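You operate a simulated robot arm through the tools that you are given. There is no shell and no other tool. Be economical: measure what you need, move in short steps, check, and stop when the job is done.

You are at the controls of a simulated two-armed robot. One attempt, no reset.

JOB
Pick up the green jug with one hand, pass it to the other hand and put it on the top shelf of the white trolley. Set down upright: green jug.

Only the result counts: the job must be done as asked and must still hold three seconds after the hand-in. Knocking over, shifting, dropping, spilling or breaking anything else fails it.

ROBOT AND FRAMES
Two 7-joint arms with two-finger parallel grippers on one trunk, on a base that drives. Base frame: it is fixed to the floor where the robot stands at the start and does not move with it; the origin is under the middle of the robot, x ahead of it, y to its left, z up; the surface under the hand at the start is at about z = 86. Units: cm, rad, N and s.
The left shoulder is at the start at [7.1, 15.6, 100.5], the right one opposite. Places, roughly: top shelf of the white trolley [80, -180, 110]. Payload 3.91 kg a hand.
The TCP of each hand is the grasp point between the finger pads, 3 cm short of the fingertips. In the tool frame z runs along the fingers and y along their closing line. Largest opening 11 cm; finger width 2, thickness 1; the body of the gripper, 4.8 by 11.2 cm, starts 5.5 cm behind the TCP.
Orientation is that of the tool frame in the base frame, as [roll, pitch, yaw] about the fixed x, y, z axes, in that order (R = Rz(yaw) Ry(pitch) Rx(roll)). With the fingers straight down and closing along the base's y, the tool's x points along the base's -x, its y along +y and its z along -z.

CONTROLS
- The arms move only by the tool servo_tool. It takes "left_commands", "right_commands" or both (then of equal length, played together; a hand with none holds still); each is a list of rows, each an object of numbers (a shift or turn left out is 0, a gripper value left out holds the last): "hand": the closure, from 0 (fully open) to 1 (shut); "dx", "dy", "dz": the shift along the tool's x, y, z in mm; "ax", "ay", "az": the turn, a rotation vector about the tool's x, y, z in degrees. In form: [{"hand": .., "dx": .., "dy": .., "dz": .., "ax": .., "ay": .., "az": ..}, ...]. A call has 1 to 20 rows; each row shifts and turns the commanded pose from where the row before left it, along the tool's axes as they then stand. Rows are played at 5 a second. More than 5 cm and 0.15 rad between two rows, or a gripper value outside its range, and nothing of the call is played. Where a pose cannot be reached the arm comes as near as it can. A force on the tool above 40 N (or 10 N above the force at the start of the call, whichever is more), or a blocked arm, ends the call early, and 0.2 s more pass. The fingers move at their own pace (about 10.8 cm/s each) and stop on an object; they squeeze with about 27 N. The grip force told is the motor's: it shows also when the fingers shut on nothing. Time passes only in rows, and 0.2 s behind the last, so rows that do not move let the fingers close. The reply holds the time, the measured pose of the TCP, the force on the tool along the base axes, the opening and the grip force, in the units named above and with some noise, with the torque about the TCP (base axes, N m) and any sound that the robot's microphone picked up, and new pictures: "pictures" is both (left out), scene, wrist or none (wrist: the cameras of the hands that moved).
- Cameras (640 x 400 px; columns grow to the right, rows downward): "scene" is now at [12.92, -2.94, 121.87]; the picture's right is [-0.35, -0.94, 0.00], its down [-0.64, 0.24, -0.72] and it looks along [0.68, -0.26, -0.69] (base axes); focal length 254 px, centre (320, 200). "left" rides on the left gripper at [7.2, -1.7, -10.4] in its tool frame; the picture's right is [0.23, 0.97, 0.00], its down [-0.76, 0.18, -0.62] and it looks along [-0.61, 0.14, 0.78] (tool axes); focal length 222 px, centre (320, 200). "right" rides on the right gripper at [7.2, 1.7, -10.3] in its tool frame; the picture's right is [-0.23, 0.97, 0.00], its down [-0.76, -0.18, -0.62] and it looks along [-0.61, -0.14, 0.78] (tool axes); focal length 222 px, centre (320, 200). There is no depth. A picture from a camera that has moved, and an enlarged one, comes with that camera's place and axes in the base frame and with its lens.
- move_column(by): slides the trunk up (or, below 0, down) by that many cm; the arms and the scene camera ride with it, the base frame stays. It gives what a move gives, with no picture.
- steer(legs): drives the robot by 1 to 6 legs, each [ahead, left, turn to the left] in cm, cm and rad, along the robot's own axes; the way and the turn of a leg run together, so that a leg with both is an arc; at most 150 cm and 3.142 rad a leg. The arms and the cameras ride along, it lands a little off, and it stops where it bumps. It gives what a move gives, and a new picture of the scene camera.
- pan_tilt(pan, tilt): turns the head with the scene camera to pan (to the left, within 1.501 rad either way) and tilt (down, from -0.506 to 1.204), counted from straight ahead of the robot. It gives what a move gives, and a new picture of the scene camera.
- close_up(camera, box): a new picture of the part [left, top, right, bottom] of that camera's present view, enlarged. No time passes.
- hand_in(): hands the job in; it is judged then, once.

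Go step by step. Nothing tells you exact positions but the pictures and the camera data: compare them with the known pose of the tool, close in by small moves and look again before you grip or let go. The budget is 120 turns and 260 pictures, counting those below and the enlarged ones. Unless the task says otherwise, let go and move clear before handing in, and close with one line.

The tools are called after "Call:" as name(argument=value, ...) on one line, values as JSON. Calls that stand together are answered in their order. servo_tool: Moves the arms, as the interface text tells. Its arguments: {"type":"object","properties":{"left_commands":{"type":"array"},"right_commands":{"type":"array"},"pictures":{"type":"string","enum":["both","scene","wrist","none"]}},"required":[]} The other tools are called the same way: move_column (by) slides the trunk up or down; steer (legs) drives the base; pan_tilt (pan, tilt) turns the head that bears the scene camera; close_up (camera, box) takes an enlarged picture of a part of a camera's view; hand_in () hands the job in.

At the start:

```text
time_s: 0.0
left_eef_pos: [54.15, 3.56, 99.88]
left_ee_rot: [3.139, -0.001, -3.142]
left_force: [-0.6, 0.3, 0.1]
left_ft_torque: [0.03, -0.01, 0.0]
left_opening: 11.01
left_grip_force: 0.0
right_eef_pos: [60.48, -50.31, 100.02]
right_ee_rot: [-3.141, -0.001, 3.14]
right_force: [-0.4, -1.2, -0.1]
right_ft_torque: [-0.01, -0.01, 0.02]
right_opening: 10.99
right_grip_force: 0.2
trunk travel left (down, up): [-45.0, 49.0]
robot x, y, heading: [-0.21, 0.09, -0.002]
head pan, tilt: [-0.361, 0.759]
```

scene: 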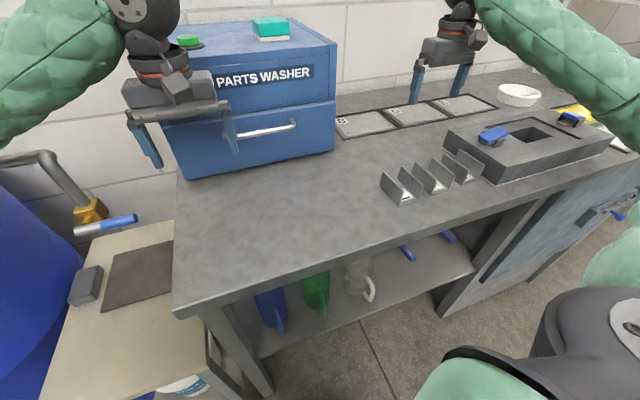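
right: 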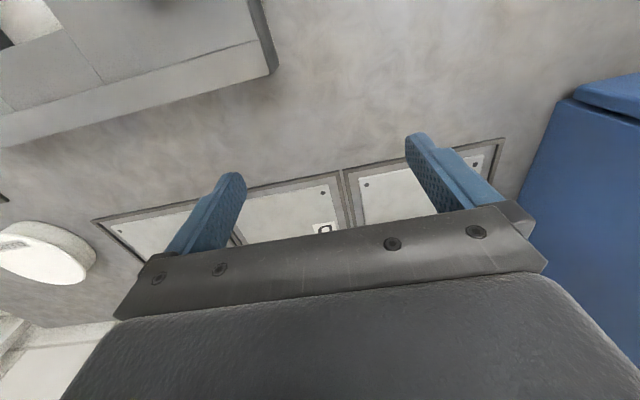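
left: 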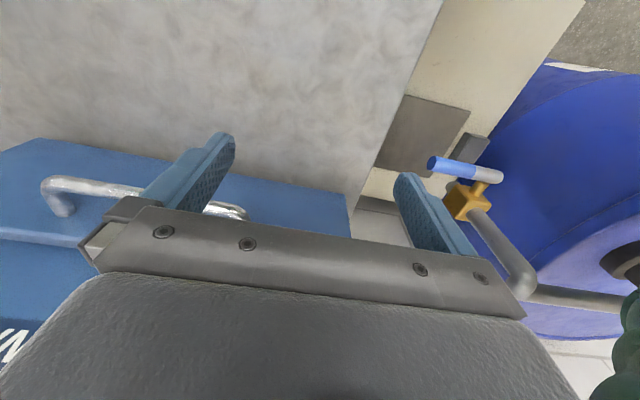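

I see a bench with a lower shelf holding blue, green and clear jugs. I take a closer look at them, and next look towards the trolley.

Call:
close_up(camera="scene", box=[220, 230, 420, 355])

Call:
pan_tilt(pan=-1.2, tilt=0.4)

```text
3.20 times, centred on (320, 292) of scene
camera zoom: at [12.92, -2.94, 121.87], right [-0.35, -0.94, 0.0], down [-0.64, 0.24, -0.72], along [0.68, -0.26, -0.69], focal length 812 px, centre (320, -96)
```

zoom: 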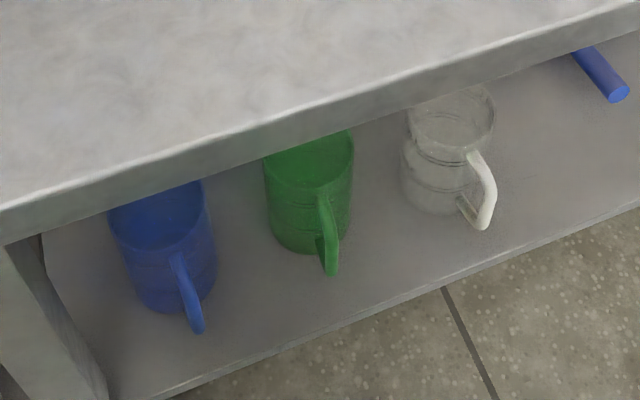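

```text
time_s: 1.2
left_eef_pos: [54.16, 3.55, 99.93]
left_ee_rot: [-3.14, -0.001, -3.141]
left_force: [0.2, 0.5, -0.8]
left_ft_torque: [-0.05, 0.02, -0.01]
left_opening: 11.0
left_grip_force: 0.1
right_eef_pos: [60.53, -50.46, 99.9]
right_ee_rot: [-3.141, 0.001, -3.141]
right_force: [-0.3, 0.2, 0.5]
right_ft_torque: [0.01, 0.0, 0.0]
right_opening: 11.02
right_grip_force: 0.1
trunk travel left (down, up): [-45.0, 49.0]
robot x, y, heading: [-0.33, -0.22, 0.002]
head pan, tilt: [-1.201, 0.4]
camera scene: at [8.56, -8.66, 125.05], right [-0.93, -0.36, 0.0], down [-0.14, 0.36, -0.92], along [0.33, -0.86, -0.39], focal length 254 px, centre (320, 200)
```

scene: 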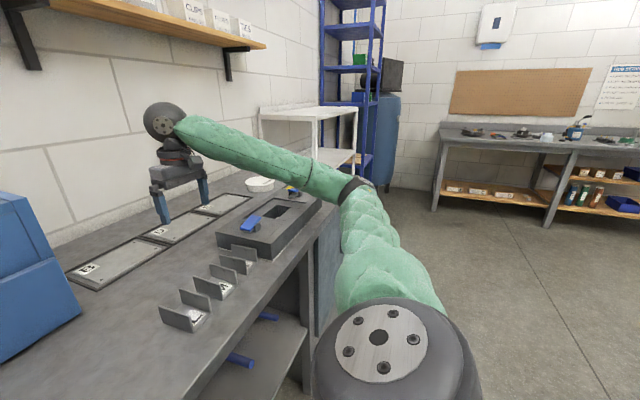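

The green jug stands on the under-shelf, about x 44, y −13, handle towards me. I raise the trunk to clear the bench fixtures, then back away.

Call:
move_column(by=8)

Call:
pan_tilt(pan=0.9, tilt=0.6)

Call:
steer(legs=[[-45, 0, 0]])

Call:
pan_tilt(pan=0.0, tilt=0.7)

```text
time_s: 2.3
left_eef_pos: [54.16, 3.58, 107.93]
left_ee_rot: [3.141, 0.0, -3.141]
left_force: [-0.2, -0.8, 0.6]
left_ft_torque: [0.02, 0.04, 0.02]
left_opening: 10.98
left_grip_force: 0.0
right_eef_pos: [60.54, -50.34, 107.96]
right_ee_rot: [-3.141, -0.001, 3.141]
right_force: [0.1, 0.6, -0.8]
right_ft_torque: [0.04, 0.01, 0.02]
right_opening: 11.0
right_grip_force: 0.1
trunk travel left (down, up): [-53.0, 41.0]
robot x, y, heading: [0.24, 0.13, 0.004]
head pan, tilt: [-1.201, 0.4]
```

```text
time_s: 4.3
left_eef_pos: [54.09, 3.55, 108.1]
left_ee_rot: [3.141, 0.0, 3.142]
left_force: [-0.6, 0.7, -0.5]
left_ft_torque: [0.0, -0.01, -0.05]
left_opening: 11.01
left_grip_force: 0.1
right_eef_pos: [60.43, -50.27, 107.9]
right_ee_rot: [-3.14, 0.0, -3.141]
right_force: [0.4, -0.4, 0.8]
right_ft_torque: [0.02, -0.01, 0.04]
right_opening: 10.99
right_grip_force: 0.1
trunk travel left (down, up): [-53.0, 41.0]
robot x, y, heading: [0.02, 0.04, 0.002]
head pan, tilt: [0.901, 0.6]
camera scene: at [10.7, 6.9, 131.24], right [0.78, -0.62, 0.0], down [-0.35, -0.44, -0.82], along [0.51, 0.65, -0.57], focal length 254 px, centre (320, 200)
```

scene: 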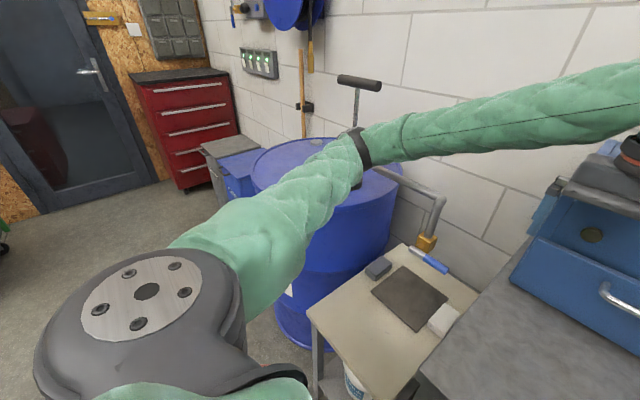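

```text
time_s: 7.1
left_eef_pos: [7.9, 3.57, 108.01]
left_ee_rot: [-3.141, 0.0, -3.136]
left_force: [0.3, -0.1, 0.2]
left_ft_torque: [0.01, -0.02, 0.0]
left_opening: 11.01
left_grip_force: 0.0
right_eef_pos: [14.42, -50.22, 108.01]
right_ee_rot: [3.14, 0.002, -3.137]
right_force: [-0.5, -0.4, 0.6]
right_ft_torque: [-0.02, -0.05, 0.01]
right_opening: 11.01
right_grip_force: 0.0
trunk travel left (down, up): [-53.0, 41.0]
robot x, y, heading: [-45.85, 0.01, 0.008]
head pan, tilt: [0.901, 0.6]
camera scene: at [-35.45, 6.84, 131.24], right [0.79, -0.62, 0.0], down [-0.35, -0.44, -0.83], along [0.51, 0.65, -0.56], focal length 254 px, centre (320, 200)
```

scene: 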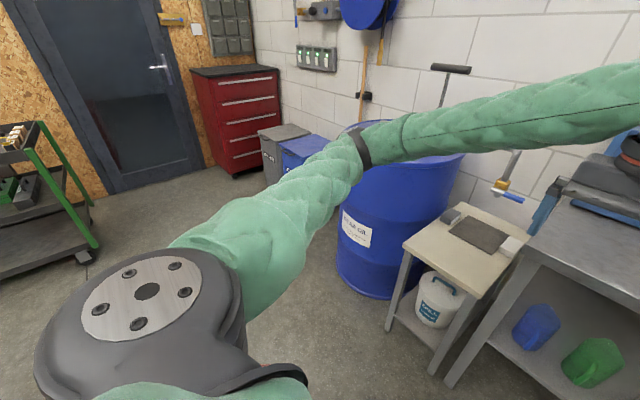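

```text
time_s: 8.3
left_eef_pos: [8.11, 3.7, 107.86]
left_ee_rot: [-3.141, -0.001, -3.136]
left_force: [-0.8, 0.2, 0.0]
left_ft_torque: [0.01, 0.02, 0.01]
left_opening: 10.99
left_grip_force: 0.0
right_eef_pos: [14.68, -50.2, 107.97]
right_ee_rot: [3.141, -0.001, -3.139]
right_force: [-0.4, -0.1, 0.0]
right_ft_torque: [0.01, -0.02, 0.0]
right_opening: 11.0
right_grip_force: 0.1
trunk travel left (down, up): [-53.0, 41.0]
robot x, y, heading: [-45.93, 0.18, 0.004]
head pan, tilt: [0.0, 0.7]
camera scene: at [-32.32, -0.06, 130.37], right [0.01, -1.0, 0.0], down [-0.64, 0.0, -0.76], along [0.76, 0.0, -0.64], focal length 254 px, centre (320, 200)
```

scene: 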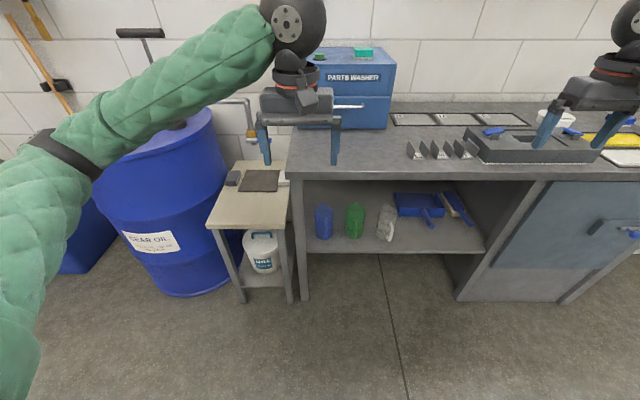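

Everything ahead lies beyond x ≈ 30, so the arms hang clear. I lower the trunk for a level look under the bench.

Call:
move_column(by=-40)

Call:
pan_tilt(pan=-0.1, tilt=0.4)

Call:
close_up(camera="scene", box=[240, 150, 480, 300])

```text
time_s: 12.1
left_eef_pos: [7.96, 3.62, 68.06]
left_ee_rot: [-3.141, -0.001, -3.136]
left_force: [-0.1, -0.5, -0.5]
left_ft_torque: [-0.03, 0.0, 0.0]
left_opening: 11.01
left_grip_force: 0.0
right_eef_pos: [14.56, -50.35, 68.03]
right_ee_rot: [3.141, 0.001, -3.138]
right_force: [-0.8, -0.1, -0.3]
right_ft_torque: [-0.02, -0.02, -0.01]
right_opening: 11.0
right_grip_force: 0.0
trunk travel left (down, up): [-13.0, 81.0]
robot x, y, heading: [-46.13, -0.05, 0.007]
head pan, tilt: [0.0, 0.7]
```

```text
time_s: 12.9
left_eef_pos: [8.07, 3.56, 67.97]
left_ee_rot: [3.141, 0.001, -3.136]
left_force: [0.5, 0.4, 0.5]
left_ft_torque: [0.01, 0.0, -0.02]
left_opening: 11.01
left_grip_force: 0.0
right_eef_pos: [14.64, -50.18, 67.91]
right_ee_rot: [-3.141, 0.001, -3.138]
right_force: [0.0, 0.1, 0.8]
right_ft_torque: [-0.01, 0.01, -0.01]
right_opening: 11.01
right_grip_force: 0.1
trunk travel left (down, up): [-13.0, 81.0]
robot x, y, heading: [-45.92, -0.14, 0.004]
head pan, tilt: [-0.099, 0.4]
camera scene: at [-31.62, -0.98, 93.05], right [-0.09, -1.0, 0.0], down [-0.39, 0.04, -0.92], along [0.92, -0.09, -0.39], focal length 254 px, centre (320, 200)
```

scene: 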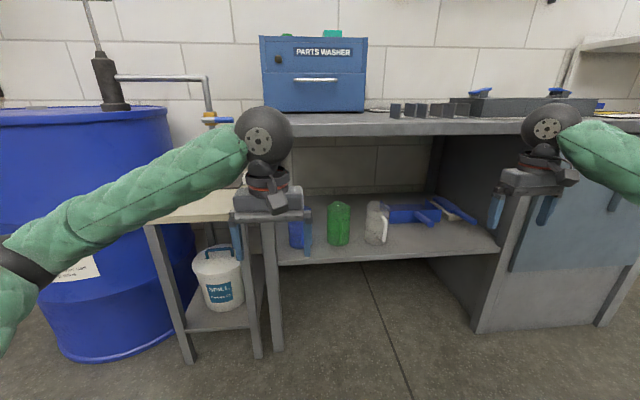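

```text
2.67 times, centred on (360, 225) of scene
camera zoom: at [-31.62, -0.98, 93.05], right [-0.09, -1.0, 0.0], down [-0.39, 0.04, -0.92], along [0.92, -0.09, -0.39], focal length 676 px, centre (213, 133)
```

zoom: 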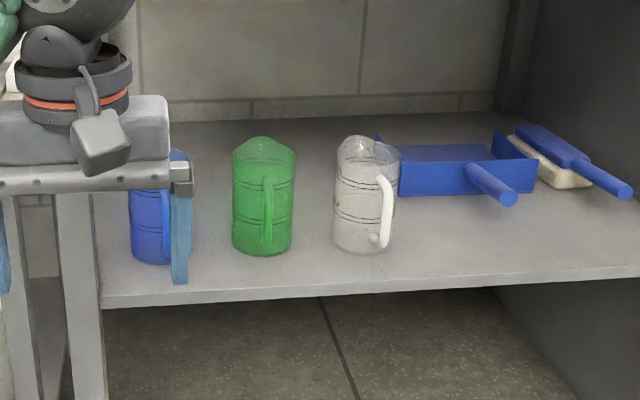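

I can now triangulate: shelf z ≈ 42, green jug axis about [47.7, −15, ·], diameter ≈ 8.6, height ≈ 14.5, handle towards me. I'll take it with the right hand tilted 45° forward, gripping above the handle; first I tilt and line up while the left moves out of the way.

Call:
servo_tool(right_commands=[{"ay": -7.5}, {"ay": -7.5}, {"ay": -7.5}, {"ay": -7.5}, {"ay": -7.5}, {"ay": -7.5}, {"dy": 50}, {"dy": 50}, {"dy": 50}, {"dy": 50}, {"dy": 50}, {"dy": 50}, {"dy": 50}], left_commands=[{"dy": 40}, {"dy": 40}, {"dy": 40}, {"dy": 40}, {}, {}, {}, {}, {}, {}, {}, {}, {}])

```text
time_s: 15.7
left_eef_pos: [7.84, 19.6, 67.92]
left_ee_rot: [-3.14, -0.001, -3.139]
left_force: [1.0, -0.3, 0.0]
left_ft_torque: [0.03, 0.03, 0.04]
left_opening: 10.99
left_grip_force: 0.1
right_eef_pos: [14.49, -15.07, 67.74]
right_ee_rot: [-3.14, 0.784, -3.138]
right_force: [0.7, -0.3, 0.1]
right_ft_torque: [0.01, -0.04, 0.03]
right_opening: 11.02
right_grip_force: 0.1
trunk travel left (down, up): [-13.0, 81.0]
robot x, y, heading: [-46.13, -0.39, 0.002]
head pan, tilt: [-0.099, 0.4]
camera scene: at [-31.62, -1.0, 93.05], right [-0.1, -1.0, 0.0], down [-0.39, 0.04, -0.92], along [0.92, -0.09, -0.39], focal length 254 px, centre (320, 200)
camera right: at [2.19, -13.37, 69.93], right [0.16, 0.97, 0.16], down [0.1, -0.18, 0.98], along [0.98, -0.14, -0.12], focal length 222 px, centre (320, 200)
camera left: at [0.66, 17.74, 78.18], right [-0.23, 0.97, 0.0], down [0.76, 0.18, 0.62], along [0.61, 0.14, -0.78], focal length 222 px, centre (320, 200)
```

scene: 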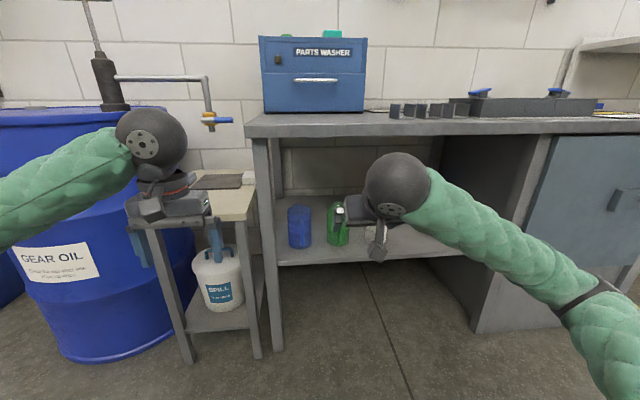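
right: 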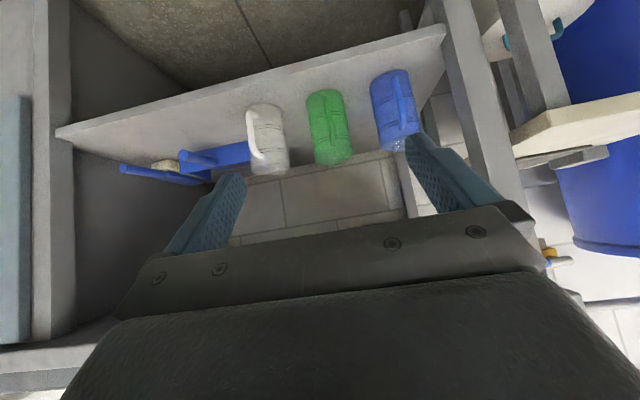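
left: 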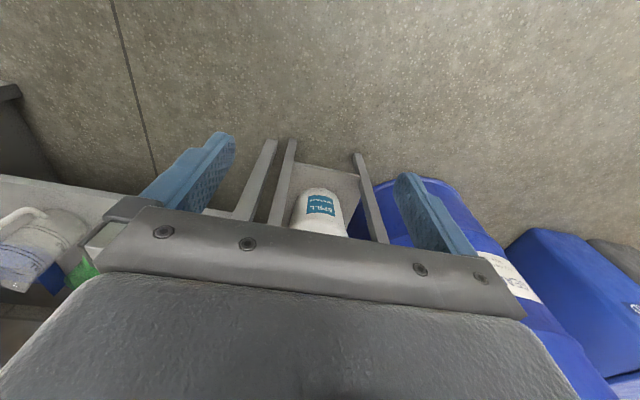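

The wrist view is good; I enlarge it to fix the jug's place.

Call:
close_up(camera="right", box=[220, 50, 460, 200])

Call:
close_up(camera="scene", box=[250, 180, 410, 280])

```text
2.67 times, centred on (340, 125) of right
camera zoom: at [2.19, -13.37, 69.93], right [0.16, 0.97, 0.16], down [0.1, -0.18, 0.98], along [0.98, -0.14, -0.12], focal length 592 px, centre (267, 400)
```

zoom: 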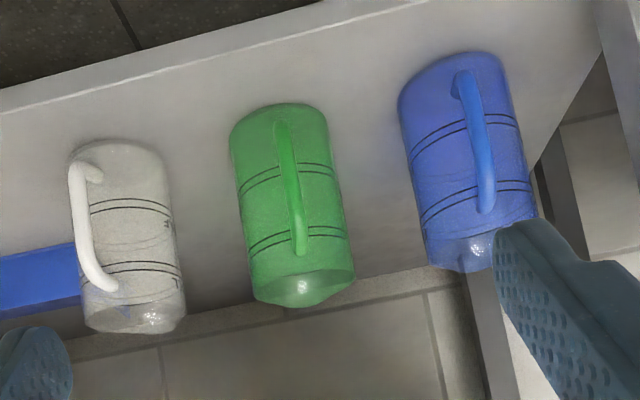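

```text
4.00 times, centred on (330, 230) of scene
camera zoom: at [-31.62, -1.0, 93.05], right [-0.1, -1.0, 0.0], down [-0.39, 0.04, -0.92], along [0.92, -0.09, -0.39], focal length 1015 px, centre (280, 80)
```

zoom: 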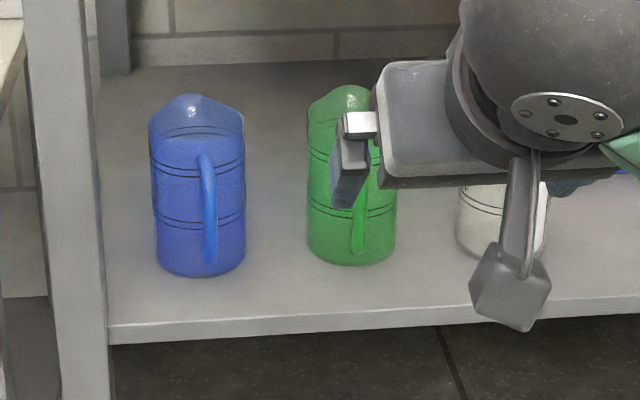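

Jug axis about [47.7, −15.4], rim z ≈ 56, handle top ≈ 55. I drive 14 cm closer, then bring the hand in above jug level.

Call:
steer(legs=[[14, 0, 0]])

Call:
servo_tool(right_commands=[{"dx": 25, "dz": 25}, {"dx": 25, "dz": 25}])

```text
time_s: 17.1
left_eef_pos: [22.0, 19.81, 67.78]
left_ee_rot: [-3.141, 0.0, -3.137]
left_force: [1.1, -0.9, 0.0]
left_ft_torque: [0.03, -0.04, 0.01]
left_opening: 10.98
left_grip_force: 0.1
right_eef_pos: [28.8, -14.88, 67.63]
right_ee_rot: [-3.141, 0.785, -3.136]
right_force: [0.7, 0.3, 0.2]
right_ft_torque: [-0.01, 0.0, -0.01]
right_opening: 11.01
right_grip_force: 0.1
trunk travel left (down, up): [-13.0, 81.0]
robot x, y, heading: [-32.02, 0.17, 0.003]
head pan, tilt: [-0.099, 0.4]
camera scene: at [-17.57, -0.88, 93.05], right [-0.09, -1.0, 0.0], down [-0.39, 0.04, -0.92], along [0.92, -0.09, -0.39], focal length 254 px, centre (320, 200)
```

scene: 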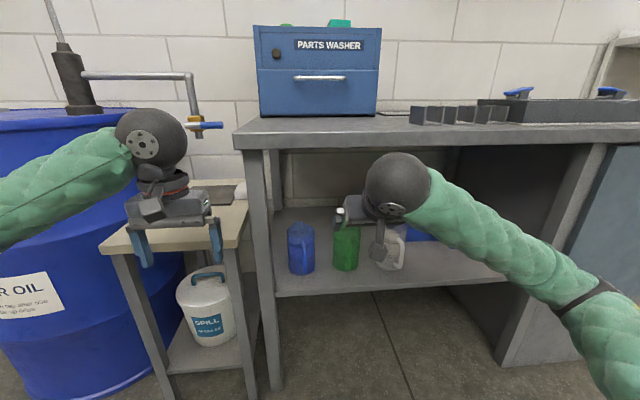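

```text
time_s: 17.6
left_eef_pos: [21.91, 19.78, 67.85]
left_ee_rot: [3.142, 0.001, -3.136]
left_force: [0.4, 0.8, 0.3]
left_ft_torque: [-0.01, 0.0, 0.0]
left_opening: 11.0
left_grip_force: 0.1
right_eef_pos: [28.67, -14.91, 60.84]
right_ee_rot: [3.141, 0.786, -3.137]
right_force: [-0.4, 0.0, -0.1]
right_ft_torque: [-0.02, -0.02, 0.02]
right_opening: 11.01
right_grip_force: 0.0
trunk travel left (down, up): [-13.0, 81.0]
robot x, y, heading: [-31.83, 0.13, 0.005]
head pan, tilt: [-0.099, 0.4]
camera scene: at [-17.56, -0.88, 93.07], right [-0.09, -1.0, 0.0], down [-0.39, 0.04, -0.92], along [0.92, -0.09, -0.39], focal length 254 px, centre (320, 200)
camera right: at [16.24, -13.28, 62.99], right [0.16, 0.97, 0.16], down [0.1, -0.18, 0.98], along [0.98, -0.14, -0.12], focal length 222 px, centre (320, 200)
```

scene: 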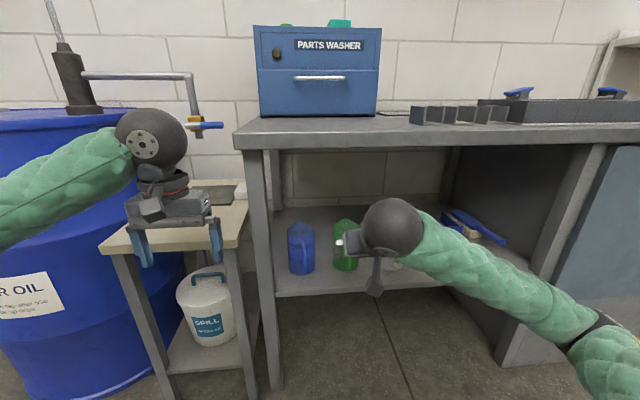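
right: 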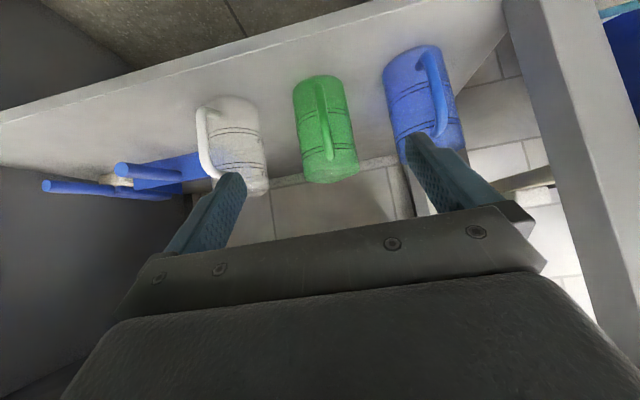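

Call:
close_up(camera="right", box=[240, 50, 440, 175])

```text
3.20 times, centred on (340, 112) of right
camera zoom: at [16.24, -13.28, 62.99], right [0.16, 0.97, 0.16], down [0.1, -0.18, 0.98], along [0.98, -0.14, -0.12], focal length 711 px, centre (256, 480)
```

zoom: 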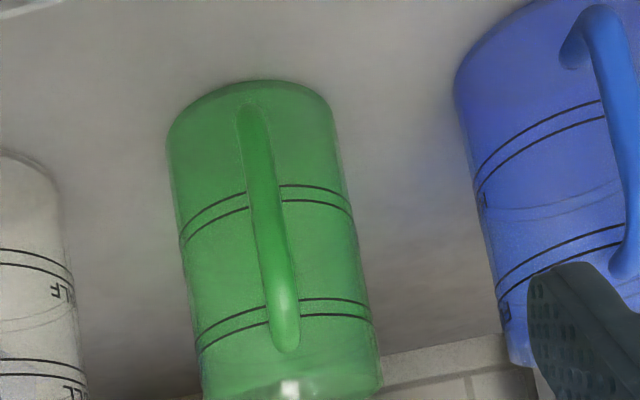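

Call:
servo_tool(right_commands=[{"dx": 22, "dz": 22, "dy": -5}, {"dx": 22, "dz": 22}, {"dx": -28, "dz": 28}, {"dx": -28, "dz": 28}, {"dx": -14, "dz": 14}], pictures="both")

```text
time_s: 18.9
left_eef_pos: [21.85, 19.71, 67.9]
left_ee_rot: [3.141, -0.001, -3.136]
left_force: [0.5, -0.2, -0.6]
left_ft_torque: [0.02, 0.02, 0.02]
left_opening: 11.0
left_grip_force: 0.0
right_eef_pos: [38.53, -15.3, 54.47]
right_ee_rot: [3.141, 0.783, -3.137]
right_force: [0.0, 0.2, -0.3]
right_ft_torque: [-0.02, -0.06, 0.06]
right_opening: 10.99
right_grip_force: 0.0
trunk travel left (down, up): [-13.0, 81.0]
robot x, y, heading: [-32.29, 0.1, 0.009]
head pan, tilt: [-0.099, 0.4]
camera scene: at [-17.57, -0.89, 93.05], right [-0.09, -1.0, 0.0], down [-0.39, 0.04, -0.92], along [0.92, -0.09, -0.39], focal length 254 px, centre (320, 200)
camera right: at [26.2, -13.68, 56.62], right [0.16, 0.97, 0.16], down [0.1, -0.18, 0.98], along [0.98, -0.14, -0.13], focal length 222 px, centre (320, 200)
```

scene: 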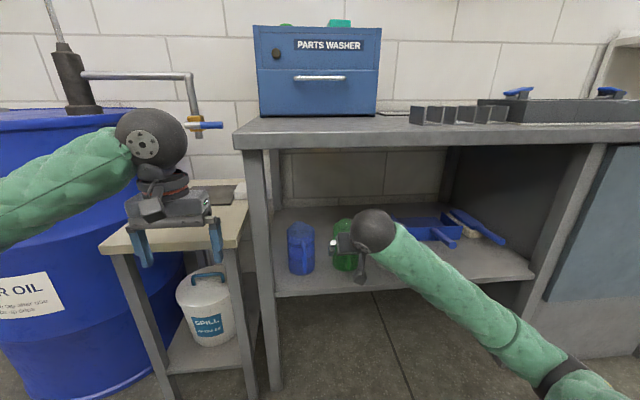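
right: 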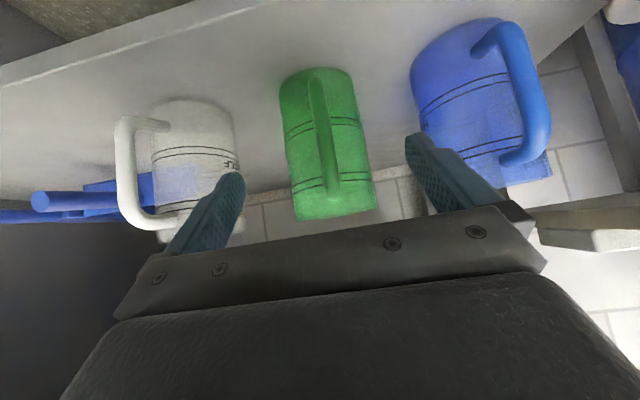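

Aligned: jug axis y ≈ −15.4, rim ≈ 55.4. I push in to straddle the rim area with fingers open.

Call:
servo_tool(right_commands=[{"dx": -18, "dz": 22}, {"dx": -18, "dz": 22, "dy": -1}, {"dx": -13, "dz": 15}, {"dx": -12, "dz": 14}], pictures="both")

Call:
close_up(camera="scene", box=[280, 190, 440, 290])

```text
time_s: 19.9
left_eef_pos: [21.88, 19.7, 67.83]
left_ee_rot: [-3.141, 0.0, -3.136]
left_force: [0.2, -0.8, -0.6]
left_ft_torque: [0.02, -0.03, -0.01]
left_opening: 11.02
left_grip_force: 0.0
right_eef_pos: [48.12, -15.41, 53.81]
right_ee_rot: [-3.139, 0.784, -3.137]
right_force: [-0.4, 0.3, -0.2]
right_ft_torque: [-0.04, -0.01, -0.03]
right_opening: 10.98
right_grip_force: 0.0
trunk travel left (down, up): [-13.0, 81.0]
robot x, y, heading: [-32.55, 0.14, 0.006]
head pan, tilt: [-0.099, 0.4]
camera scene: at [-17.57, -0.89, 93.05], right [-0.09, -1.0, 0.0], down [-0.39, 0.04, -0.92], along [0.92, -0.09, -0.39], focal length 254 px, centre (320, 200)
camera right: at [35.72, -13.79, 55.88], right [0.16, 0.97, 0.16], down [0.1, -0.18, 0.98], along [0.98, -0.14, -0.12], focal length 222 px, centre (320, 200)
```

scene: 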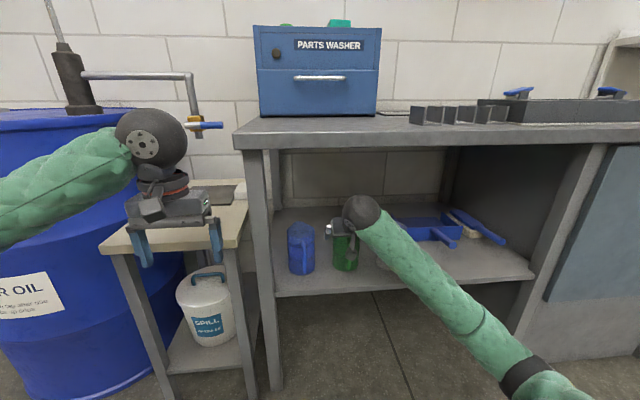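
right: 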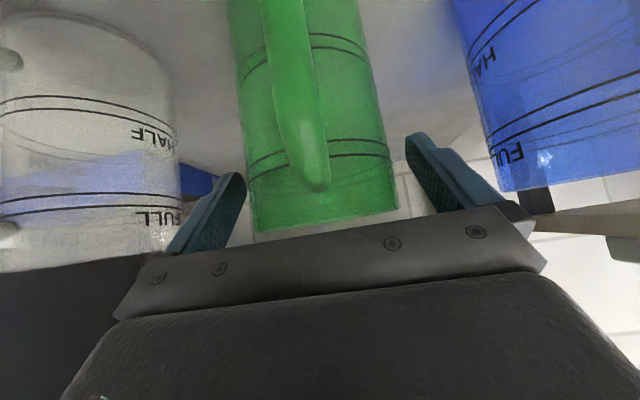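

```text
4.00 times, centred on (360, 240) of scene
camera zoom: at [-17.57, -0.89, 93.05], right [-0.09, -1.0, 0.0], down [-0.39, 0.04, -0.92], along [0.92, -0.09, -0.39], focal length 1015 px, centre (160, 40)
```

zoom: 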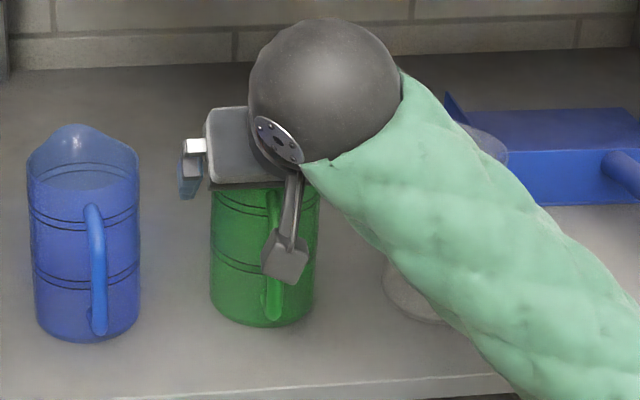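

The jug sits centred between the fingers. I close the grip.

Call:
servo_tool(right_commands=[{"hand": 0.3}, {"hand": 1}, {"hand": 1}, {"hand": 1}], pictures="wrist")

```text
time_s: 20.9
left_eef_pos: [21.88, 19.56, 67.85]
left_ee_rot: [3.141, 0.001, -3.137]
left_force: [0.5, 0.5, -0.1]
left_ft_torque: [-0.02, -0.02, 0.0]
left_opening: 10.98
left_grip_force: 0.1
right_eef_pos: [48.05, -15.37, 53.6]
right_ee_rot: [-3.141, 0.787, -3.137]
right_force: [0.0, 0.0, 0.1]
right_ft_torque: [0.03, -0.07, -0.01]
right_opening: 8.12
right_grip_force: 26.7
trunk travel left (down, up): [-13.0, 81.0]
robot x, y, heading: [-31.73, 0.09, 0.006]
head pan, tilt: [-0.099, 0.4]
camera right: at [35.7, -13.75, 55.88], right [0.16, 0.97, 0.16], down [0.1, -0.18, 0.98], along [0.98, -0.14, -0.12], focal length 222 px, centre (320, 200)
```

right: 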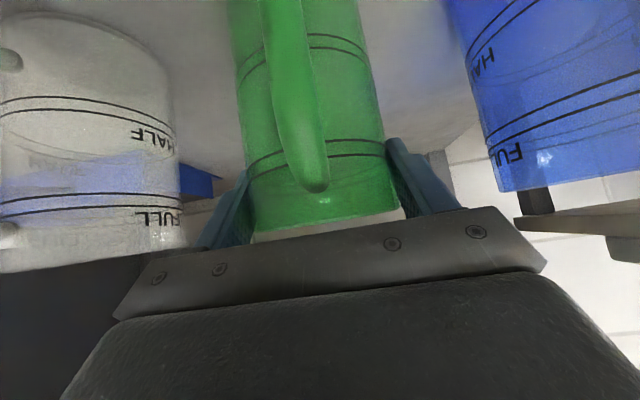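

Gripped at 8.1 cm with 27 N. I lift 4 cm slowly, then check.

Call:
servo_tool(right_commands=[{"dx": -7, "dz": -7}, {"dx": -7, "dz": -7}, {"dx": -7, "dz": -7}, {"dx": -7, "dz": -7}, {}], pictures="both")

```text
time_s: 22.1
left_eef_pos: [21.94, 19.68, 67.78]
left_ee_rot: [3.141, 0.001, -3.137]
left_force: [0.2, 0.6, -0.1]
left_ft_torque: [-0.02, -0.01, 0.0]
left_opening: 11.0
left_grip_force: 0.1
right_eef_pos: [48.1, -15.42, 57.59]
right_ee_rot: [3.141, 0.784, -3.136]
right_force: [-0.6, 0.2, -0.9]
right_ft_torque: [0.01, 0.03, 0.0]
right_opening: 7.99
right_grip_force: 27.0
trunk travel left (down, up): [-13.0, 81.0]
robot x, y, heading: [-32.13, -0.03, 0.007]
head pan, tilt: [-0.099, 0.4]
camera scene: at [-17.56, -0.88, 93.05], right [-0.09, -1.0, 0.0], down [-0.39, 0.04, -0.92], along [0.92, -0.09, -0.39], focal length 254 px, centre (320, 200)
camera right: at [35.69, -13.74, 59.76], right [0.16, 0.97, 0.16], down [0.1, -0.18, 0.98], along [0.98, -0.14, -0.12], focal length 222 px, centre (320, 200)
```

scene: 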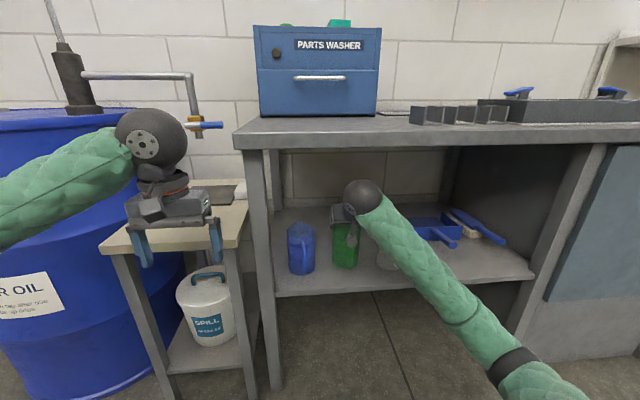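
right: 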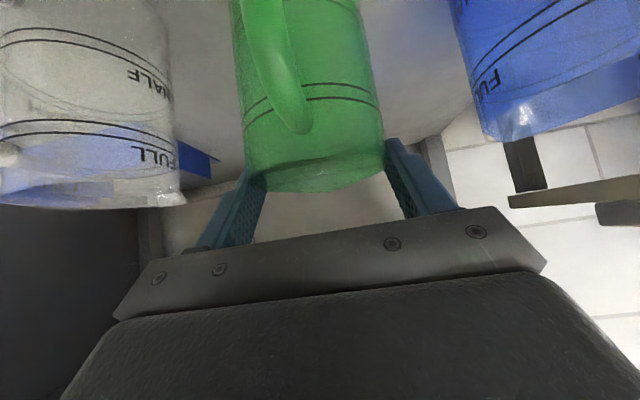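

Call:
close_up(camera="scene", box=[280, 190, 440, 290])

Call:
close_up(camera="right", box=[200, 0, 440, 150])

```text
4.00 times, centred on (360, 240) of scene
camera zoom: at [-17.56, -0.88, 93.05], right [-0.09, -1.0, 0.0], down [-0.39, 0.04, -0.92], along [0.92, -0.09, -0.39], focal length 1015 px, centre (160, 40)
```

zoom: 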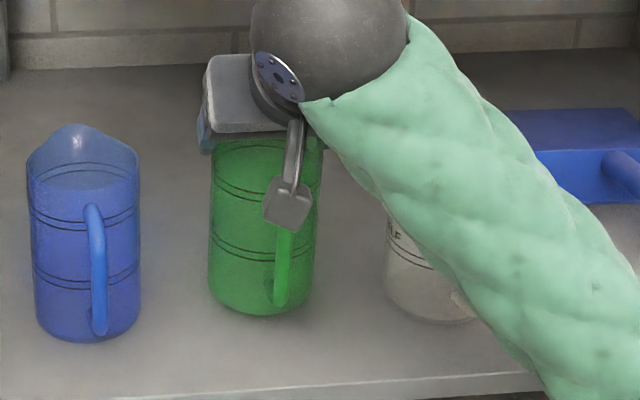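

```text
2.67 times, centred on (320, 75) of right
camera zoom: at [35.69, -13.74, 59.76], right [0.16, 0.97, 0.16], down [0.1, -0.18, 0.98], along [0.98, -0.14, -0.12], focal length 592 px, centre (320, 533)
```

zoom: 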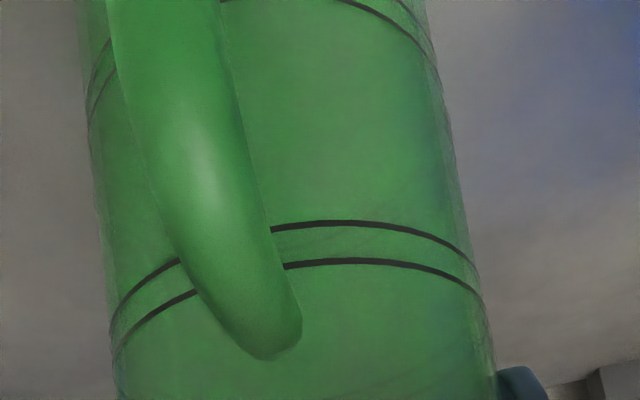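

The jug rose less than the hand did, so it may have slipped in the fingers. I wait a moment and look whether it is still sliding.

Call:
servo_tool(right_commands=[{}, {}, {}, {}, {}], pictures="wrist")

Call:
close_up(camera="scene", box=[280, 190, 440, 290])

```text
time_s: 23.2
left_eef_pos: [21.8, 19.72, 67.77]
left_ee_rot: [3.141, -0.001, -3.136]
left_force: [-1.1, 0.8, -0.1]
left_ft_torque: [-0.03, -0.02, 0.01]
left_opening: 11.0
left_grip_force: 0.1
right_eef_pos: [48.03, -15.49, 57.62]
right_ee_rot: [3.141, 0.787, -3.137]
right_force: [0.4, 0.0, -0.5]
right_ft_torque: [0.0, 0.0, 0.01]
right_opening: 7.94
right_grip_force: 26.7
trunk travel left (down, up): [-13.0, 81.0]
robot x, y, heading: [-32.08, -0.02, 0.006]
head pan, tilt: [-0.099, 0.4]
camera right: at [35.69, -13.74, 59.76], right [0.16, 0.97, 0.16], down [0.1, -0.18, 0.98], along [0.98, -0.14, -0.12], focal length 222 px, centre (320, 200)
```

right: 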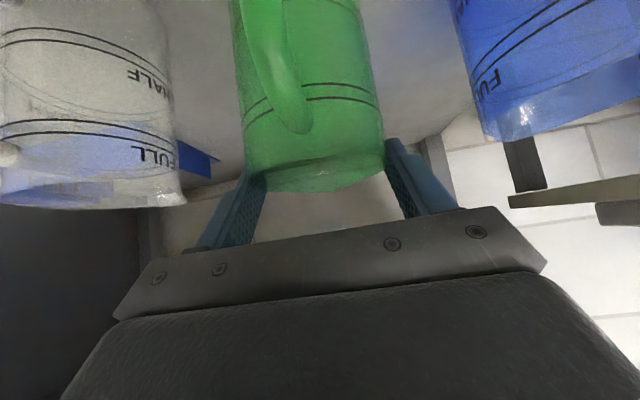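

```text
4.00 times, centred on (360, 240) of scene
camera zoom: at [-17.56, -0.88, 93.05], right [-0.09, -1.0, 0.0], down [-0.39, 0.04, -0.92], along [0.92, -0.09, -0.39], focal length 1015 px, centre (160, 40)
```

zoom: 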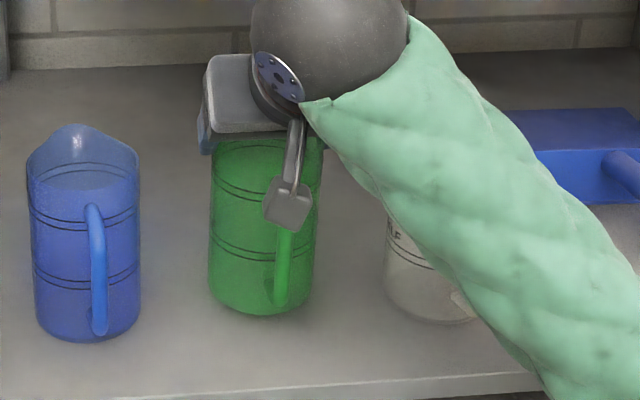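

It is not creeping, but seems only pinched at the fingertips near the rim. I bring the left hand's camera round to see the jug's base from the side before trying again.

Call:
servo_tool(left_commands=[{"dy": -40}, {"dy": -40, "az": 7.5}, {"dz": 40, "az": 7.5}, {"dz": 40, "az": 7.5}, {"dz": 20, "az": 7.5}, {"ay": -7.5}, {"ay": -7.5}, {"ay": -7.5}, {"ay": -7.5}, {"ay": -7.5}, {"ay": -7.5}], pictures="both")

```text
time_s: 25.6
left_eef_pos: [25.53, 11.0, 58.19]
left_ee_rot: [3.14, 0.786, 2.622]
left_force: [0.4, 0.4, 0.5]
left_ft_torque: [0.02, -0.01, -0.02]
left_opening: 10.99
left_grip_force: 0.0
left hand out of reach, approached as far as the arm can: row 10, 11
right_eef_pos: [48.07, -15.42, 57.49]
right_ee_rot: [3.141, 0.786, -3.137]
right_force: [-0.6, -0.2, -1.1]
right_ft_torque: [-0.02, 0.02, 0.02]
right_opening: 7.96
right_grip_force: 27.1
trunk travel left (down, up): [-13.0, 81.0]
robot x, y, heading: [-31.73, 0.18, 0.006]
head pan, tilt: [-0.099, 0.4]
camera scene: at [-17.56, -0.89, 93.06], right [-0.09, -1.0, 0.0], down [-0.39, 0.04, -0.92], along [0.92, -0.09, -0.39], focal length 254 px, centre (320, 200)
camera left: at [13.89, 15.71, 60.36], right [0.34, 0.93, -0.16], down [0.17, 0.11, 0.98], along [0.92, -0.36, -0.12], focal length 222 px, centre (320, 200)
```

scene: 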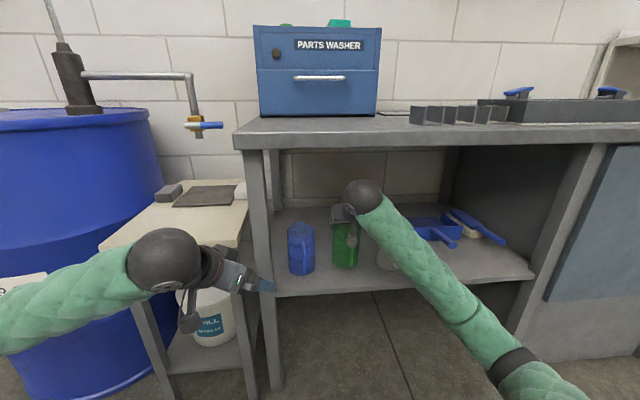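
left: 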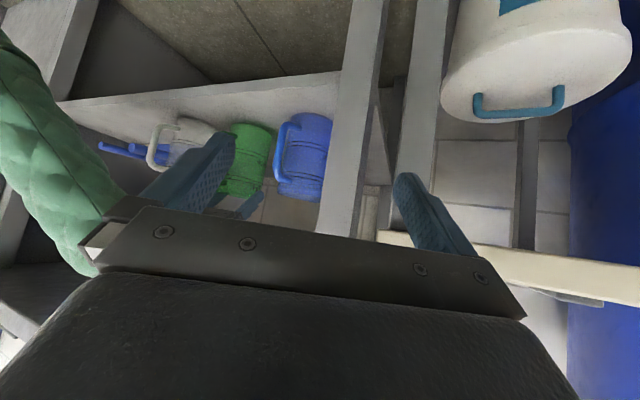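

Call:
close_up(camera="left", box=[140, 90, 340, 215])

```text
3.20 times, centred on (240, 152) of left
camera zoom: at [13.89, 15.71, 60.36], right [0.34, 0.93, -0.16], down [0.17, 0.11, 0.98], along [0.92, -0.36, -0.12], focal length 711 px, centre (576, 352)
```

zoom: 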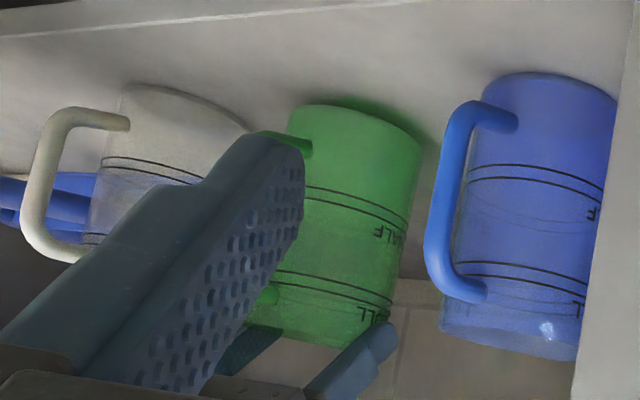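

The side view shows the jug hanging about 1.5 cm above the shelf, held only by the fingertips: my grip was too shallow in x. I set it back down gently and will regrip deeper and steeper.

Call:
servo_tool(right_commands=[{"dx": 2.8, "dz": 2.8}, {"dx": 2.8, "dz": 2.8}, {"dx": 1.4, "dz": 1.4}, {"dx": 1.4, "dz": 1.4}, {}], pictures="wrist")

Call:
close_up(camera="left", box=[140, 90, 340, 215])

```text
time_s: 26.9
left_eef_pos: [25.54, 11.05, 58.23]
left_ee_rot: [-3.14, 0.783, 2.625]
left_force: [0.6, 0.2, 0.0]
left_ft_torque: [-0.01, -0.01, 0.02]
left_opening: 11.0
left_grip_force: 0.1
right_eef_pos: [47.86, -15.35, 56.48]
right_ee_rot: [-3.141, 0.784, -3.135]
right_force: [0.8, -1.6, 3.3]
right_ft_torque: [-0.21, -0.08, 0.02]
right_opening: 7.97
right_grip_force: 27.1
trunk travel left (down, up): [-13.0, 81.0]
robot x, y, heading: [-32.05, 0.2, 0.005]
head pan, tilt: [-0.099, 0.4]
camera right: at [35.65, -13.8, 58.62], right [0.16, 0.97, 0.16], down [0.1, -0.18, 0.98], along [0.98, -0.14, -0.12], focal length 222 px, centre (320, 200)
```

right: 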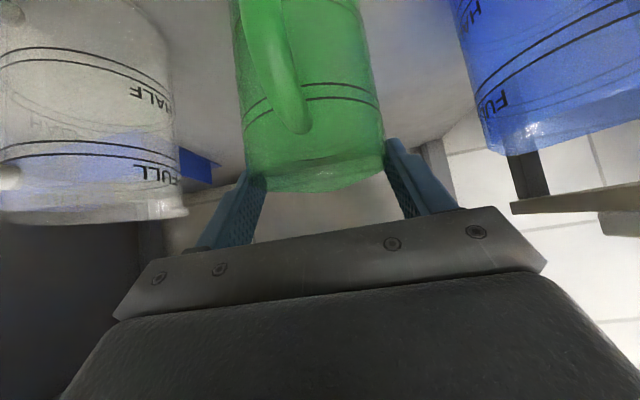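

```text
3.20 times, centred on (240, 152) of left
camera zoom: at [13.87, 15.71, 60.4], right [0.34, 0.93, -0.16], down [0.17, 0.11, 0.98], along [0.92, -0.36, -0.13], focal length 711 px, centre (576, 352)
```

zoom: 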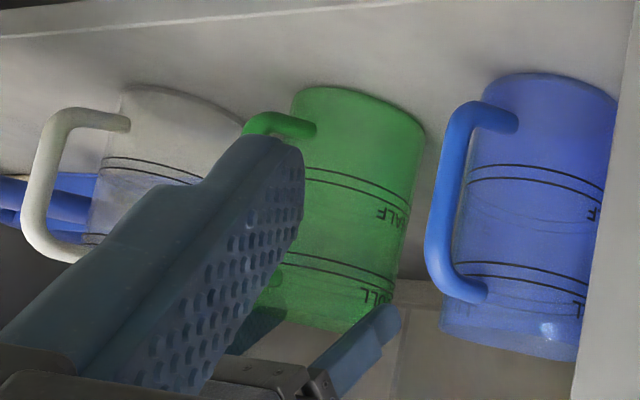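

Touch-down felt (3.3 N). I open so the jug settles and look.

Call:
servo_tool(right_commands=[{"hand": 0.25}, {"hand": 0.0}, {}, {}], pictures="both")

Call:
close_up(camera="left", box=[140, 90, 340, 215])

Call:
close_up(camera="right", box=[200, 0, 460, 240])

```text
time_s: 27.9
left_eef_pos: [25.45, 11.13, 58.06]
left_ee_rot: [-3.14, 0.784, 2.623]
left_force: [0.5, 0.8, 1.2]
left_ft_torque: [0.02, -0.02, 0.0]
left_opening: 11.02
left_grip_force: 0.1
right_eef_pos: [48.1, -15.41, 56.39]
right_ee_rot: [-3.141, 0.785, -3.137]
right_force: [-0.2, -0.3, -0.1]
right_ft_torque: [-0.01, 0.02, 0.02]
right_opening: 10.98
right_grip_force: 0.2
trunk travel left (down, up): [-13.0, 81.0]
robot x, y, heading: [-32.03, -0.22, 0.009]
head pan, tilt: [-0.099, 0.4]
camera scene: at [-17.56, -0.88, 93.05], right [-0.09, -1.0, 0.0], down [-0.39, 0.04, -0.92], along [0.92, -0.09, -0.39], focal length 254 px, centre (320, 200)
camera right: at [35.66, -13.78, 58.56], right [0.16, 0.97, 0.16], down [0.1, -0.18, 0.98], along [0.98, -0.14, -0.12], focal length 222 px, centre (320, 200)
```

scene: 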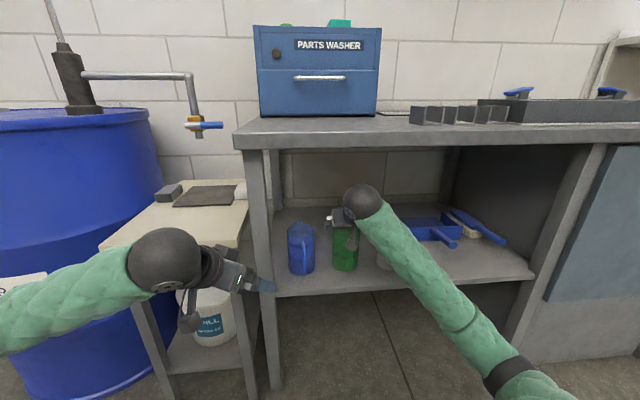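
right: 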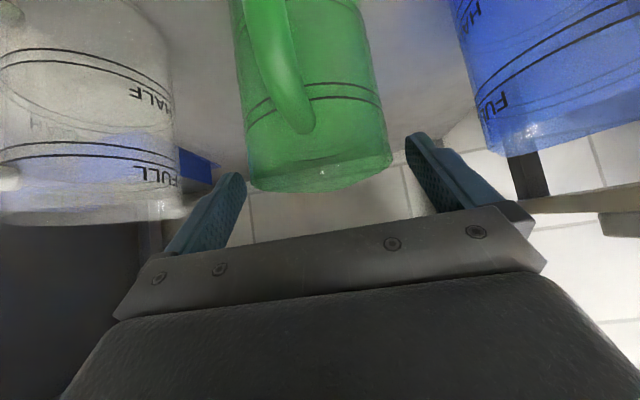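

```text
3.20 times, centred on (240, 152) of left
camera zoom: at [13.88, 15.71, 60.39], right [0.34, 0.93, -0.16], down [0.17, 0.11, 0.98], along [0.92, -0.36, -0.13], focal length 711 px, centre (576, 352)
```

zoom: 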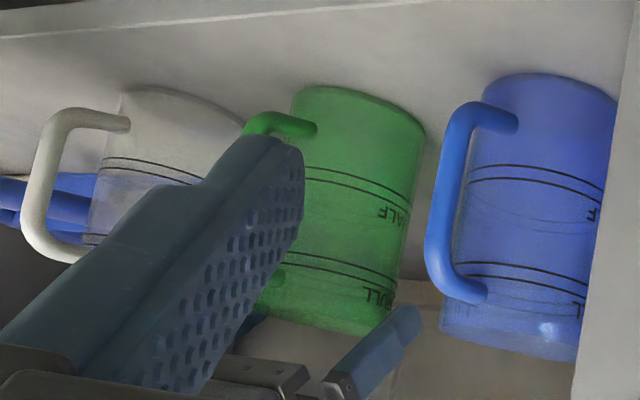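

```text
1.67 times, centred on (330, 120) of right
camera zoom: at [35.66, -13.78, 58.56], right [0.16, 0.97, 0.16], down [0.1, -0.18, 0.98], along [0.98, -0.14, -0.12], focal length 370 px, centre (303, 333)
```

zoom: 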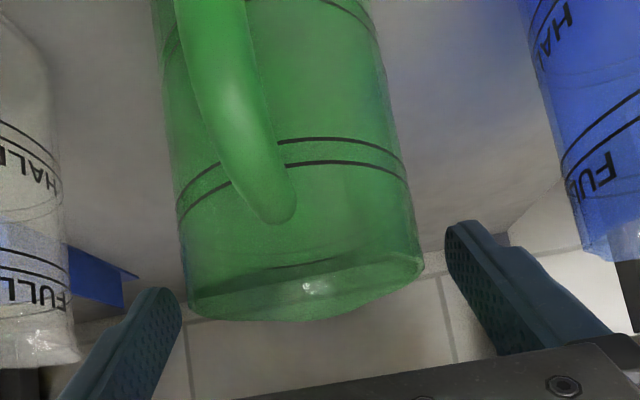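

The jug stands upright again, axis about [48.7, −15.2]. I steepen to 60° and go about 1 cm forward and 4 cm down for a deep grip above the handle.

Call:
servo_tool(right_commands=[{"ay": 7.5}, {"ay": 7.5}, {"dz": 13, "dx": 4, "dy": 2}, {"dz": 13, "dx": 4}, {"dz": 13, "dx": 4}, {}], pictures="both")

Call:
close_up(camera="left", box=[140, 90, 340, 215])

```text
time_s: 29.2
left_eef_pos: [25.49, 11.13, 58.15]
left_ee_rot: [-3.139, 0.783, 2.624]
left_force: [0.1, -0.5, -0.3]
left_ft_torque: [-0.04, 0.01, 0.0]
left_opening: 10.98
left_grip_force: 0.0
right_eef_pos: [48.91, -15.14, 52.37]
right_ee_rot: [3.14, 0.521, -3.138]
right_force: [-0.9, 0.0, 0.0]
right_ft_torque: [0.0, -0.01, 0.01]
right_opening: 10.98
right_grip_force: 0.0
trunk travel left (down, up): [-13.0, 81.0]
robot x, y, heading: [-31.88, 0.28, 0.007]
head pan, tilt: [-0.099, 0.4]
camera scene: at [-17.56, -0.88, 93.05], right [-0.09, -1.0, 0.0], down [-0.39, 0.04, -0.92], along [0.92, -0.09, -0.39], focal length 254 px, centre (320, 200)
camera right: at [37.59, -13.52, 57.69], right [0.19, 0.97, 0.11], down [0.35, -0.18, 0.92], along [0.92, -0.14, -0.37], focal length 222 px, centre (320, 200)
```

scene: 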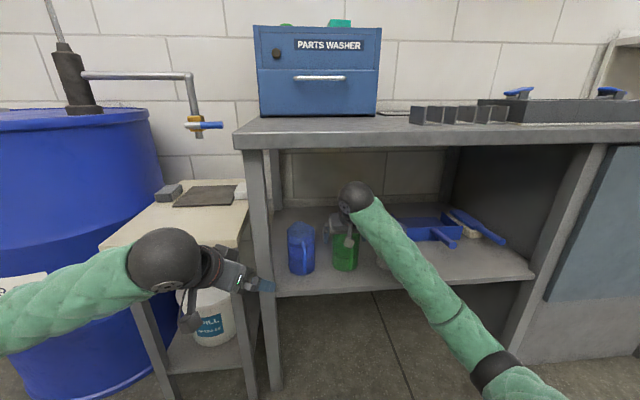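
right: 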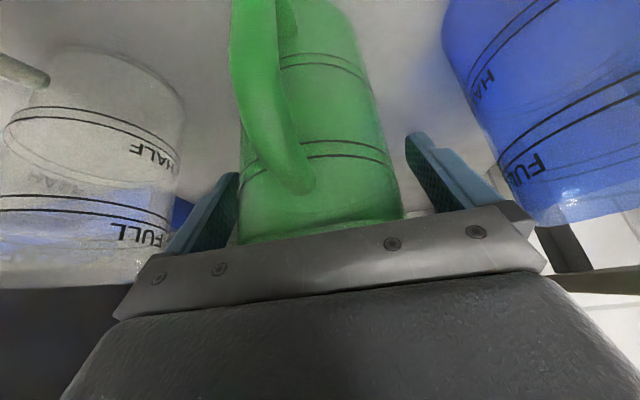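

```text
3.20 times, centred on (240, 152) of left
camera zoom: at [13.88, 15.72, 60.38], right [0.34, 0.93, -0.16], down [0.17, 0.11, 0.98], along [0.92, -0.36, -0.13], focal length 711 px, centre (576, 352)
```

zoom: 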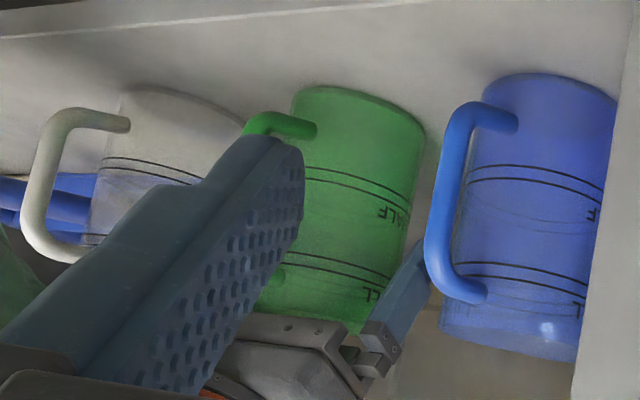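

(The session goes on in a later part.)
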